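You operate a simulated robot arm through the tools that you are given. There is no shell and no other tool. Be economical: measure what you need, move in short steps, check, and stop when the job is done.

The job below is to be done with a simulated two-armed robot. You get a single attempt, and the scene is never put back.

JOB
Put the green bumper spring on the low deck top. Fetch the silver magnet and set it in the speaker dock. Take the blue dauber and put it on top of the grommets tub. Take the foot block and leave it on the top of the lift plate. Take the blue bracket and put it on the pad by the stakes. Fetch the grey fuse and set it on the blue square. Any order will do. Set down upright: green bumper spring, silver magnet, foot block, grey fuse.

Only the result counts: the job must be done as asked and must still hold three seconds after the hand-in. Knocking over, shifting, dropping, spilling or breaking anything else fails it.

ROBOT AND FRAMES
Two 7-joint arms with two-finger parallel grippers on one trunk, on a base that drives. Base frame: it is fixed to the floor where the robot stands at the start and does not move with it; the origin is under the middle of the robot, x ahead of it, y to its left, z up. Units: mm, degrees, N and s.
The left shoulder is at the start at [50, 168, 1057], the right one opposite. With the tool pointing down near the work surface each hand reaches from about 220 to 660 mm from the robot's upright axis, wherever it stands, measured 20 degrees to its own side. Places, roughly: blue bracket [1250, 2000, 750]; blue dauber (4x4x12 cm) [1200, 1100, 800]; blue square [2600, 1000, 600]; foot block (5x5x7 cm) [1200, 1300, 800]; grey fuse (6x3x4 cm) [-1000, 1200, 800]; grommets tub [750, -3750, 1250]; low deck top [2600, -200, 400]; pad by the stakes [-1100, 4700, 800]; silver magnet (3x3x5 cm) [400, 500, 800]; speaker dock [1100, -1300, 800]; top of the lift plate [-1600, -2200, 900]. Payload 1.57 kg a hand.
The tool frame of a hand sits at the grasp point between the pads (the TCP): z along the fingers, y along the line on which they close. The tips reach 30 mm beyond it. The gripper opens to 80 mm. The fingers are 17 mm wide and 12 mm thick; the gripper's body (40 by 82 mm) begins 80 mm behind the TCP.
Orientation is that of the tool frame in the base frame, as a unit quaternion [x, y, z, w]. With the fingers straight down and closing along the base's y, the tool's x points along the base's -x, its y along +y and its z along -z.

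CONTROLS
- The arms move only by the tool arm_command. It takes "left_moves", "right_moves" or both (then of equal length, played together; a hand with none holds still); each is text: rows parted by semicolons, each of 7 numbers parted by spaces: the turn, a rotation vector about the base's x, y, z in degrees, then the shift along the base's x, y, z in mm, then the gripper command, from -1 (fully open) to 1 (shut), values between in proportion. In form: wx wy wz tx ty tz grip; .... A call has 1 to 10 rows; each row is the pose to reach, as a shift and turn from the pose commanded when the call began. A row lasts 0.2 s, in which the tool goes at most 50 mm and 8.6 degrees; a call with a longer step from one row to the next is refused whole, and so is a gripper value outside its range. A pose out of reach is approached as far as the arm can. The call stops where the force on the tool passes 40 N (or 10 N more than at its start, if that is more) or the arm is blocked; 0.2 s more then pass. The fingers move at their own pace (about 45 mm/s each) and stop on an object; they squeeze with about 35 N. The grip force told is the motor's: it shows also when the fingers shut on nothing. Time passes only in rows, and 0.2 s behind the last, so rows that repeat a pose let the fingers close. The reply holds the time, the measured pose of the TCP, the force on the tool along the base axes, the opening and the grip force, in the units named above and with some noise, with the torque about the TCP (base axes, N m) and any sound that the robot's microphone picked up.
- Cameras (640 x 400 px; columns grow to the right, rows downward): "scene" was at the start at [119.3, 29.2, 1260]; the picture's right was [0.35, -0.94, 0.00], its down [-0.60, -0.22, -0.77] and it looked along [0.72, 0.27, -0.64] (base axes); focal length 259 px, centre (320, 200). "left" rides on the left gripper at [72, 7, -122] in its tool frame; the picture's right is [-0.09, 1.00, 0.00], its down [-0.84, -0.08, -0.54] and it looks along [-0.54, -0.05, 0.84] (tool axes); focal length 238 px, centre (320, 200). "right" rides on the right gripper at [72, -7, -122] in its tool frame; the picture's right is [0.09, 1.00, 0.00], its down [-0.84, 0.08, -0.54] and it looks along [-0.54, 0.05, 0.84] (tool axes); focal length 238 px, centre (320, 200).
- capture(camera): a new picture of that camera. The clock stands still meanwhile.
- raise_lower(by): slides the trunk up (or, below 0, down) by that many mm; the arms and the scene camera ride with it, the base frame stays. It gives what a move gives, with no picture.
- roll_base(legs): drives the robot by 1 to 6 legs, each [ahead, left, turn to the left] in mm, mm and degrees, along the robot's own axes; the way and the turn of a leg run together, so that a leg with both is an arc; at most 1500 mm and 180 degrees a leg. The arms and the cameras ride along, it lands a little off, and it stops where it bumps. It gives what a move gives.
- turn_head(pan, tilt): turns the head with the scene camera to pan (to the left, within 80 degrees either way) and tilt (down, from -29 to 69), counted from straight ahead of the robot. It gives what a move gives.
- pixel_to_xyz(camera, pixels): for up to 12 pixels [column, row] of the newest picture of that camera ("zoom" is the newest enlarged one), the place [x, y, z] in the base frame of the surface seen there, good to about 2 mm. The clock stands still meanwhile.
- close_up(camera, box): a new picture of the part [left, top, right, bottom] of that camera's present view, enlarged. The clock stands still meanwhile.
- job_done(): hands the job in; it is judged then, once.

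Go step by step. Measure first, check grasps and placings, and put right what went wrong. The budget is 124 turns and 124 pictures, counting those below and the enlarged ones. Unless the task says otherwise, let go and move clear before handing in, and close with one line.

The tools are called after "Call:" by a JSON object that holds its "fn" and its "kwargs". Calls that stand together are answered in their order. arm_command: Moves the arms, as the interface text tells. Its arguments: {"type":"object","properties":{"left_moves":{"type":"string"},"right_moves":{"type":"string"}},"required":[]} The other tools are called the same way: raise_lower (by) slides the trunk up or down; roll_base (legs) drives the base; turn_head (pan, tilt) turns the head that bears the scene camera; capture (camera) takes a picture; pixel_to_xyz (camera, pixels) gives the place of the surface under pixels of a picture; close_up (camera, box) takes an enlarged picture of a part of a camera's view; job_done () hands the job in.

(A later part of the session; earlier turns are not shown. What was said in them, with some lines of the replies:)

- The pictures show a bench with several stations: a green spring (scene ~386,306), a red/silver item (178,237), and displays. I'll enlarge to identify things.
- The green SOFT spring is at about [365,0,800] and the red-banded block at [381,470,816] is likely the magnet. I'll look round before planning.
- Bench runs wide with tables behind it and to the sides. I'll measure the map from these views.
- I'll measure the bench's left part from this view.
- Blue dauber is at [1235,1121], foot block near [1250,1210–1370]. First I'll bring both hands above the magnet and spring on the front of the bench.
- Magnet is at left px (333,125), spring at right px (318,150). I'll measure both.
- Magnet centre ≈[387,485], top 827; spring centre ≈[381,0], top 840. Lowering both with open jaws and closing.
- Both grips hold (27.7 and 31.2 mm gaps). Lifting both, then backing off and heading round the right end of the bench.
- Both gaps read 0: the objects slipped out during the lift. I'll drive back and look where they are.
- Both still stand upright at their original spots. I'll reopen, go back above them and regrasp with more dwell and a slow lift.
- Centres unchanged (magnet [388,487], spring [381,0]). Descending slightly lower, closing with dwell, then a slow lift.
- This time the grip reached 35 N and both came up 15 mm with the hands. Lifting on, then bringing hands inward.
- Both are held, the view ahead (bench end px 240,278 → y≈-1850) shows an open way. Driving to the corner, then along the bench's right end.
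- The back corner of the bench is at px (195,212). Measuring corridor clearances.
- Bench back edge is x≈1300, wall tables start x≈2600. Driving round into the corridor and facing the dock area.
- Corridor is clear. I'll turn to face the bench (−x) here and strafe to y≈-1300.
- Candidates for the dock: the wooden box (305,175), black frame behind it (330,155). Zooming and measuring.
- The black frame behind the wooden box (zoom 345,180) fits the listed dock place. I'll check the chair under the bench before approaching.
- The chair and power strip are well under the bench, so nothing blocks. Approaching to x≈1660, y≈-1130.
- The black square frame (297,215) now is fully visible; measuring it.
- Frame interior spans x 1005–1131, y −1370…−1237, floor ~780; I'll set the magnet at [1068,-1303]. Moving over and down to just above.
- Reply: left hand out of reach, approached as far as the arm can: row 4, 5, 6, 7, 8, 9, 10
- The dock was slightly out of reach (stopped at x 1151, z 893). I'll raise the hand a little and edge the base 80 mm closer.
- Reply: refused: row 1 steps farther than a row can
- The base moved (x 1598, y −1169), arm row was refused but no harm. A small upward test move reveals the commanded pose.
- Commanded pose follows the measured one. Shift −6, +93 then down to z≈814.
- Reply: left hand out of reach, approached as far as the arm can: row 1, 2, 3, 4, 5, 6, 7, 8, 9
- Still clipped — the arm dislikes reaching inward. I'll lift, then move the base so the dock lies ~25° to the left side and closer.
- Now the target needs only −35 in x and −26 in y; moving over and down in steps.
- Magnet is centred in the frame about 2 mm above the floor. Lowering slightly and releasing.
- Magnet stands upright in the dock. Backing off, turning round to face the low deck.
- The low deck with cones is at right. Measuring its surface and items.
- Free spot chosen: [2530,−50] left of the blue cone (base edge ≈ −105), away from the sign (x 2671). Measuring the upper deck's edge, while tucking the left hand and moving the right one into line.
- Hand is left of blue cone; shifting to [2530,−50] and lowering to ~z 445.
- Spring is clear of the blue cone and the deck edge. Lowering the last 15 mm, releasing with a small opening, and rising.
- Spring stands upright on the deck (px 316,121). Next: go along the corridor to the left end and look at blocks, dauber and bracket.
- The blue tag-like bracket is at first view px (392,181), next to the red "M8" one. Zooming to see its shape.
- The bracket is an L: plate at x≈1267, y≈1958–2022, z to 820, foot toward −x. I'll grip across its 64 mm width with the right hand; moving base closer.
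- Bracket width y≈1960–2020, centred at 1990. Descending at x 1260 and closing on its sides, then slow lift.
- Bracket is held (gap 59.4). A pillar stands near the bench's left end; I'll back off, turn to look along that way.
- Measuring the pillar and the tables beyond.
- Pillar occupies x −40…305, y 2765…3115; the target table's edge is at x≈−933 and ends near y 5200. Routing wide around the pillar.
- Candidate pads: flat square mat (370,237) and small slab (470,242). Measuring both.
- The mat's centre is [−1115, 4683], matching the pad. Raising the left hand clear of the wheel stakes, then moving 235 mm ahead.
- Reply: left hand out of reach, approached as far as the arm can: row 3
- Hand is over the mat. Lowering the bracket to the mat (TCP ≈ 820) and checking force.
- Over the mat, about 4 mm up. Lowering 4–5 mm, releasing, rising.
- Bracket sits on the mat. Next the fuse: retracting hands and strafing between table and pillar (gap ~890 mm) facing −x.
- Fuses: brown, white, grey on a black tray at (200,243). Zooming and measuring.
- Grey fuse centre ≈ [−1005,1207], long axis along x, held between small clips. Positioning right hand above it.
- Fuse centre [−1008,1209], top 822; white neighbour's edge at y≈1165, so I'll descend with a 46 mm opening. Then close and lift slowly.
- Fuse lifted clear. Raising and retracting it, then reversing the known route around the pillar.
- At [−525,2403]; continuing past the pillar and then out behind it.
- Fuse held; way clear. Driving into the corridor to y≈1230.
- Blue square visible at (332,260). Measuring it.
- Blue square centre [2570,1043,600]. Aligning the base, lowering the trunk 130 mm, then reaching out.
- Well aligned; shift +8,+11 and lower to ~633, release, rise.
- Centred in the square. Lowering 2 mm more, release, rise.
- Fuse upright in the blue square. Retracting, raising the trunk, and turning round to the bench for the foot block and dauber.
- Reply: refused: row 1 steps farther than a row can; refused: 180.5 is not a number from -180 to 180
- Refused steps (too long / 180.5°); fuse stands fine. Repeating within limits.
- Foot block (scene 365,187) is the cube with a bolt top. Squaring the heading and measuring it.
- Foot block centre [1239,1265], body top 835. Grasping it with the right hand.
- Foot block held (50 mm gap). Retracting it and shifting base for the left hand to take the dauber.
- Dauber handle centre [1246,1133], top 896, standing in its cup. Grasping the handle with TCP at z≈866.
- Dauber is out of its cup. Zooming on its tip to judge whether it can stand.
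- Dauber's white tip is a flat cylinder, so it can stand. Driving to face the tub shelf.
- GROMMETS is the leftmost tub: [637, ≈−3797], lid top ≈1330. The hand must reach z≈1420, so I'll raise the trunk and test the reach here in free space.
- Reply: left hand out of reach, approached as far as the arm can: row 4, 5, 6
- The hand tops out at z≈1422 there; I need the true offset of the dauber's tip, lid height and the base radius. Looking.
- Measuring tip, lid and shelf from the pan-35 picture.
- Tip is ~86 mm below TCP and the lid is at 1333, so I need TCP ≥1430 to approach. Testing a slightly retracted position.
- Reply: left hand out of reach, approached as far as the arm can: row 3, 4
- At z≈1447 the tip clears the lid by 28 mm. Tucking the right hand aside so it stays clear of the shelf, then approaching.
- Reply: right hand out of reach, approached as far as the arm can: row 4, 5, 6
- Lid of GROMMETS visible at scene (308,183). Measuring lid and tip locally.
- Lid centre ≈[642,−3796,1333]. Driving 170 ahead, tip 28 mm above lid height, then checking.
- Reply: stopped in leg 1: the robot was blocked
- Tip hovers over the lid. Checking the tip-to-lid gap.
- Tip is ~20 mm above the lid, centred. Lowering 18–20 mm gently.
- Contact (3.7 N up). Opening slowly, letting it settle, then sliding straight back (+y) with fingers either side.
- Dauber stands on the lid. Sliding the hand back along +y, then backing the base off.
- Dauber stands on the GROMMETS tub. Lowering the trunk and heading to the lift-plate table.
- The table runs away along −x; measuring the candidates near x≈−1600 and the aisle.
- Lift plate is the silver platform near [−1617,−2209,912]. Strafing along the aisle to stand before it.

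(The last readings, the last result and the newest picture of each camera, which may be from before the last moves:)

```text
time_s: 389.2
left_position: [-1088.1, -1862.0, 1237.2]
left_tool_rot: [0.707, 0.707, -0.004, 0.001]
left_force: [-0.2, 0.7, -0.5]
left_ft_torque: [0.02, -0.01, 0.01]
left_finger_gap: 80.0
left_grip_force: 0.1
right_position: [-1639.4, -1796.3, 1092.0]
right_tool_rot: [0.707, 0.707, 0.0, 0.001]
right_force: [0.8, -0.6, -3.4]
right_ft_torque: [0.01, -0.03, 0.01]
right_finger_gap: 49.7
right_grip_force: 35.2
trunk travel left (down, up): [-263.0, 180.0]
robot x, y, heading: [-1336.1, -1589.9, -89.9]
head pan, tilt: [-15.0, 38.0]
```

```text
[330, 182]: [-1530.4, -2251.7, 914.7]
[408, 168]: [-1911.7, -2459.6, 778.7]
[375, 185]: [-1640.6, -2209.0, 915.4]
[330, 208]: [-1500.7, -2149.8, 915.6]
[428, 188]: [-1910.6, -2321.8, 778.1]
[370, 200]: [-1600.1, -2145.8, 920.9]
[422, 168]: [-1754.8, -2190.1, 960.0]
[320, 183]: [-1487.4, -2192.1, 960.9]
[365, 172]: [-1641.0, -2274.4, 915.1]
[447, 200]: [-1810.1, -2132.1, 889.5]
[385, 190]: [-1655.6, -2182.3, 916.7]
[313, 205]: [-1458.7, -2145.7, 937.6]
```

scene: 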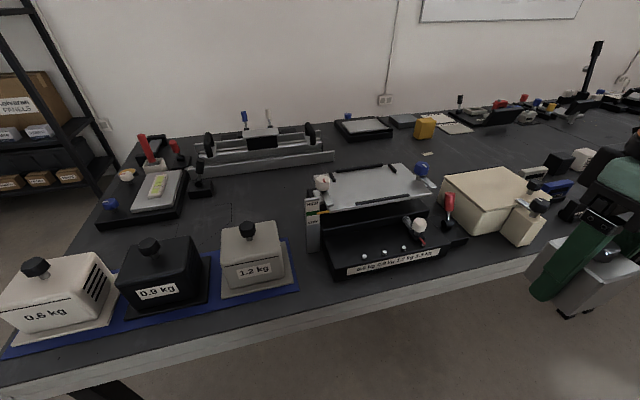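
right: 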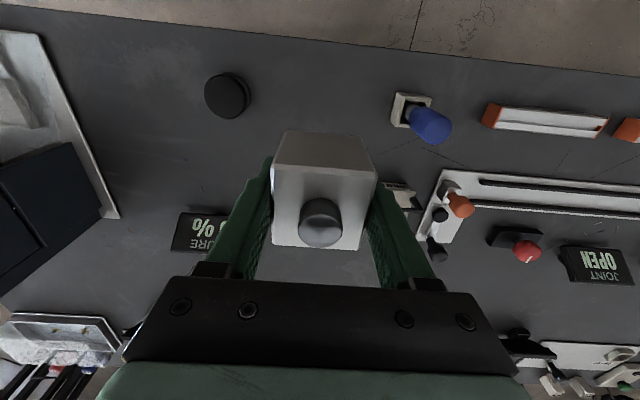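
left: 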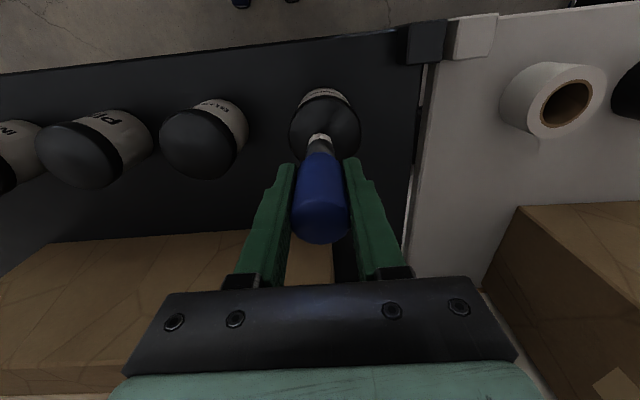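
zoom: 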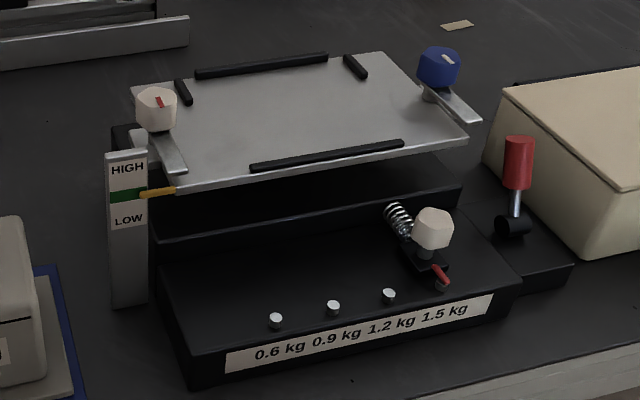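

Plate top z≈915, centre ≈[−1620,−2212], knobs at x −1487 and −1755 to z 960. Moving base closer and reaching over the plate.

Call:
{"fn": "roll_base", "kwargs": {"legs": [[130, -44, 0]]}}

Call:
{"fn": "arm_command", "kwargs": {"right_moves": "0 0 0 10 -40 0 1; 0 0 0 20 -80 0 1; 0 0 0 30 -120 0 1; 0 0 0 40 -160 0 1; 0 0 0 50 -200 0 1; 0 0 0 60 -240 0 1; 0 0 0 63 -275 -10 1; 0 0 0 63 -285 -30 1"}}

Call:
{"fn": "capture", "kwargs": {"camera": "right"}}

Call:
{"fn": "capture", "kwargs": {"camera": "scene"}}

```text
time_s: 390.6
left_position: [-1131.9, -1991.3, 1237.6]
left_tool_rot: [0.706, 0.708, -0.003, 0.001]
left_force: [0.3, -0.2, -0.4]
left_ft_torque: [0.04, -0.02, -0.03]
left_finger_gap: 80.1
left_grip_force: 0.0
right_position: [-1681.9, -1924.1, 1092.4]
right_tool_rot: [0.707, 0.708, 0.0, 0.0]
right_force: [0.0, -0.4, -3.2]
right_ft_torque: [0.0, 0.01, 0.01]
right_finger_gap: 49.9
right_grip_force: 35.0
trunk travel left (down, up): [-263.0, 180.0]
robot x, y, heading: [-1378.2, -1717.3, -89.9]
head pan, tilt: [-15.0, 38.0]
```

```text
time_s: 392.4
left_position: [-1130.0, -1990.1, 1239.0]
left_tool_rot: [0.707, 0.707, -0.005, 0.001]
left_force: [-0.9, 0.3, 0.1]
left_ft_torque: [0.01, -0.01, -0.03]
left_finger_gap: 80.0
left_grip_force: 0.0
right_position: [-1619.8, -2208.7, 1062.3]
right_tool_rot: [0.706, 0.708, 0.0, -0.001]
right_force: [-0.5, 0.0, -2.3]
right_ft_torque: [0.01, -0.01, -0.01]
right_finger_gap: 49.9
right_grip_force: 35.2
trunk travel left (down, up): [-263.0, 180.0]
robot x, y, heading: [-1376.6, -1710.1, -90.0]
head pan, tilt: [-15.0, 38.0]
```

```text
16 pictures are left
```

right: 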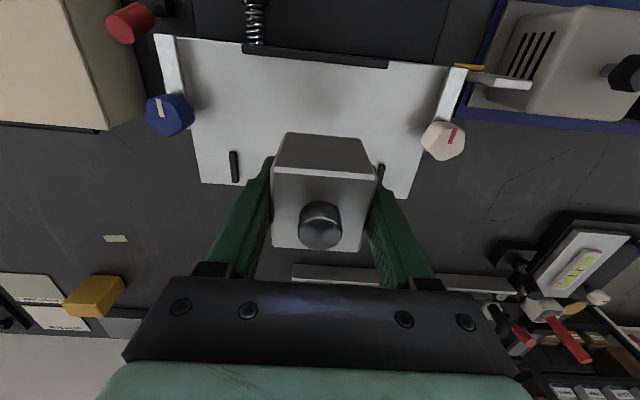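

```text
15 pictures are left
```

scene: 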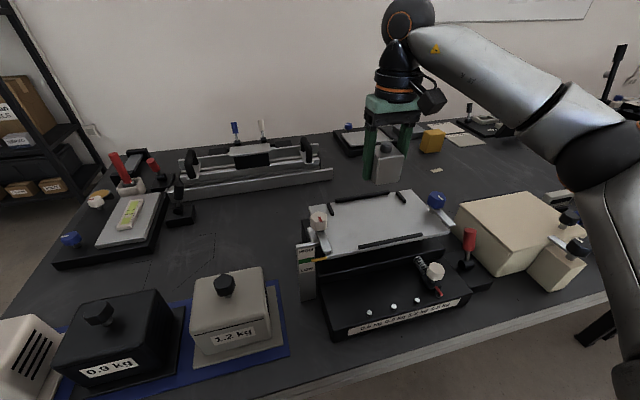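

Block is above the plate, roughly centred. Lowering to ~4 mm above.

Call:
{"fn": "arm_command", "kwargs": {"right_moves": "0 0 0 0 0 -40 1; 0 0 0 0 0 -75 1; 0 0 0 0 0 -100 1; 0 0 0 0 0 -110 1; 0 0 0 0 0 -112 1"}}

Call:
{"fn": "close_up", "kwargs": {"camera": "scene", "box": [290, 130, 490, 290]}}

Call:
{"fn": "capture", "kwargs": {"camera": "right"}}

```text
time_s: 393.6
left_position: [-1131.3, -1991.5, 1238.9]
left_tool_rot: [0.706, 0.708, -0.004, 0.001]
left_force: [0.1, -0.2, -0.7]
left_ft_torque: [0.02, 0.0, 0.02]
left_finger_gap: 80.1
left_grip_force: 0.0
right_position: [-1619.1, -2208.4, 949.5]
right_tool_rot: [0.707, 0.707, 0.0, 0.001]
right_force: [-0.2, 0.1, -3.2]
right_ft_torque: [0.03, -0.01, 0.03]
right_finger_gap: 49.9
right_grip_force: 34.8
trunk travel left (down, up): [-263.0, 180.0]
robot x, y, heading: [-1376.6, -1711.7, -89.9]
head pan, tilt: [-15.0, 38.0]
```

```text
2.50 times, centred on (390, 210) of scene
```

zoom: 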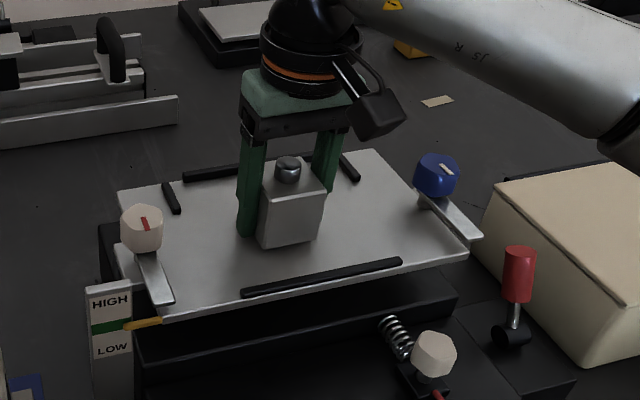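

```text
13 pictures are left
```

right: 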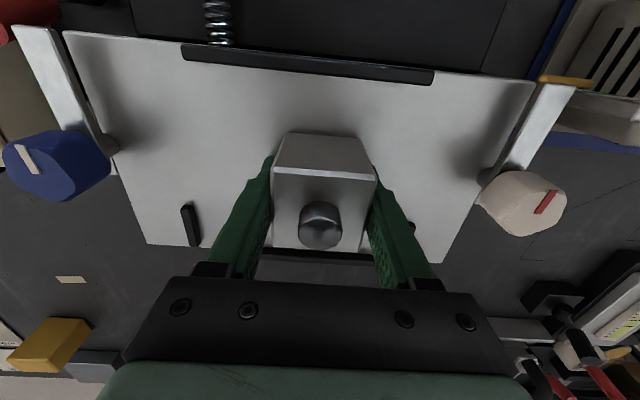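

Block clear of rails. Lowering the last few mm in 1 mm steps, then releasing with a small opening (58 mm).

Call:
{"fn": "arm_command", "kwargs": {"right_moves": "0 0 0 0 0 -1 1; 0 0 0 0 0 -2 1; 0 0 0 0 0 -3 1; 0 0 0 0 0 -3 1"}}

```text
time_s: 394.6
left_position: [-1132.0, -1990.7, 1238.0]
left_tool_rot: [0.707, 0.707, -0.003, 0.001]
left_force: [-0.1, 0.6, -0.3]
left_ft_torque: [0.0, 0.01, 0.03]
left_finger_gap: 80.0
left_grip_force: 0.0
right_position: [-1620.1, -2208.4, 946.9]
right_tool_rot: [0.707, 0.708, 0.0, 0.001]
right_force: [-0.4, -0.6, -3.0]
right_ft_torque: [0.01, 0.02, 0.0]
right_finger_gap: 50.1
right_grip_force: 35.0
trunk travel left (down, up): [-263.0, 180.0]
robot x, y, heading: [-1374.4, -1713.3, -90.1]
head pan, tilt: [-15.0, 38.0]
```

No contact yet; another 1–2 mm at a time.

Call:
{"fn": "arm_command", "kwargs": {"right_moves": "0 0 0 0 0 -1 1; 0 0 0 0 0 -1.5 1; 0 0 0 0 0 -1.5 1"}}

Call:
{"fn": "close_up", "kwargs": {"camera": "scene", "box": [350, 180, 440, 250]}}

```text
time_s: 395.4
left_position: [-1131.2, -1989.4, 1238.6]
left_tool_rot: [0.707, 0.708, -0.005, 0.001]
left_force: [0.3, -0.2, -0.6]
left_ft_torque: [0.01, 0.02, 0.0]
left_finger_gap: 80.1
left_grip_force: 0.0
right_position: [-1619.9, -2209.7, 947.0]
right_tool_rot: [0.706, 0.708, -0.002, 0.001]
right_force: [-1.9, -0.3, 3.0]
right_ft_torque: [0.04, -0.01, 0.05]
right_finger_gap: 50.0
right_grip_force: 35.0
trunk travel left (down, up): [-263.0, 180.0]
robot x, y, heading: [-1378.5, -1716.4, -89.9]
head pan, tilt: [-15.0, 38.0]
```

```text
5.71 times, centred on (395, 215) of scene
```

zoom: 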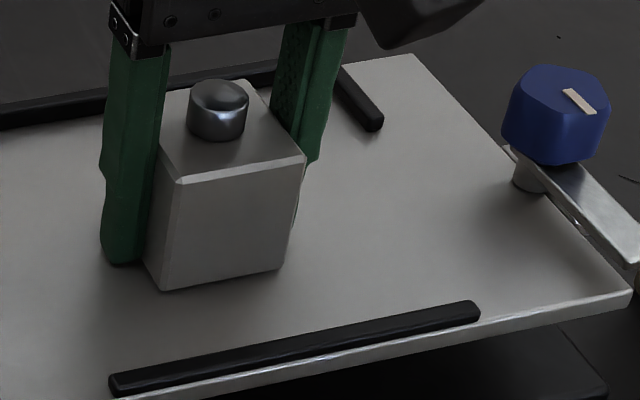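

Contact made (force went from −3 to +3 N). Releasing and rising straight up.

Call:
{"fn": "arm_command", "kwargs": {"right_moves": "0 0 0 0 0 0 -0.4; 0 0 0 0 0 0 -0.45; 0 0 0 0 0 0 -0.45; 0 0 0 0 0 15 -0.45; 0 0 0 0 0 45 -0.45; 0 0 0 0 0 85 -0.45; 0 0 0 0 0 125 -0.45; 0 0 0 0 0 150 -0.45"}}

Call:
{"fn": "arm_command", "kwargs": {"right_moves": "0 0 0 0 40 0 -0.45; 0 0 0 0 80 0 -0.45; 0 0 0 0 120 0 -0.45; 0 0 0 0 160 0 -0.45; 0 0 0 0 200 0 -0.45"}}

Call:
{"fn": "close_up", "kwargs": {"camera": "scene", "box": [290, 130, 490, 290]}}

```text
time_s: 397.1
left_position: [-1131.5, -1990.5, 1238.6]
left_tool_rot: [0.706, 0.708, -0.004, 0.0]
left_force: [-0.3, -0.3, -0.4]
left_ft_torque: [0.02, -0.01, -0.02]
left_finger_gap: 79.9
left_grip_force: 0.0
right_position: [-1620.0, -2209.7, 1095.6]
right_tool_rot: [0.707, 0.708, 0.0, 0.0]
right_force: [0.3, 0.8, 0.3]
right_ft_torque: [0.0, -0.04, -0.02]
right_finger_gap: 57.7
right_grip_force: 0.1
trunk travel left (down, up): [-263.0, 180.0]
robot x, y, heading: [-1379.6, -1714.2, -89.9]
head pan, tilt: [-15.0, 38.0]
```

```text
time_s: 398.4
left_position: [-1131.3, -1990.7, 1238.6]
left_tool_rot: [0.706, 0.708, -0.005, 0.001]
left_force: [-0.1, -1.0, -0.2]
left_ft_torque: [0.01, -0.02, -0.02]
left_finger_gap: 80.0
left_grip_force: 0.1
right_position: [-1620.1, -2009.0, 1094.5]
right_tool_rot: [0.707, 0.708, -0.001, 0.0]
right_force: [-0.1, 0.4, 1.1]
right_ft_torque: [0.0, 0.0, 0.05]
right_finger_gap: 58.1
right_grip_force: 0.1
trunk travel left (down, up): [-263.0, 180.0]
robot x, y, heading: [-1376.5, -1713.1, -90.1]
head pan, tilt: [-15.0, 38.0]
```

```text
2.50 times, centred on (390, 210) of scene
```

zoom: 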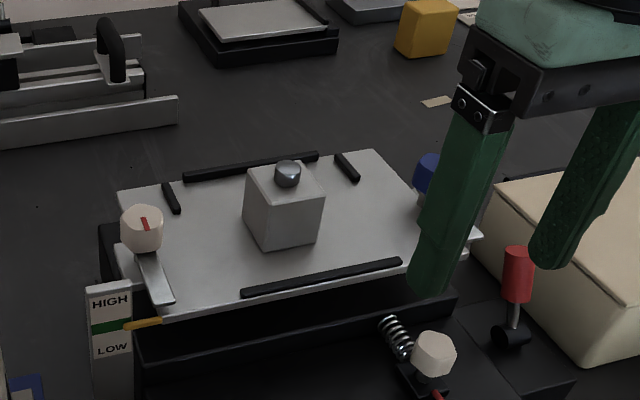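

The foot block stands on the lift plate, hands are clear, and all six items were seen in place. Handing in.

Call:
{"fn": "job_done", "kwargs": {}}

```text
The job is handed in.
```

I put all six items in their places, and the pictures taken as each was released showed it resting there. The spring, magnet, foot block and fuse stand upright. After the last placing the hands were clear, and I handed the job in.
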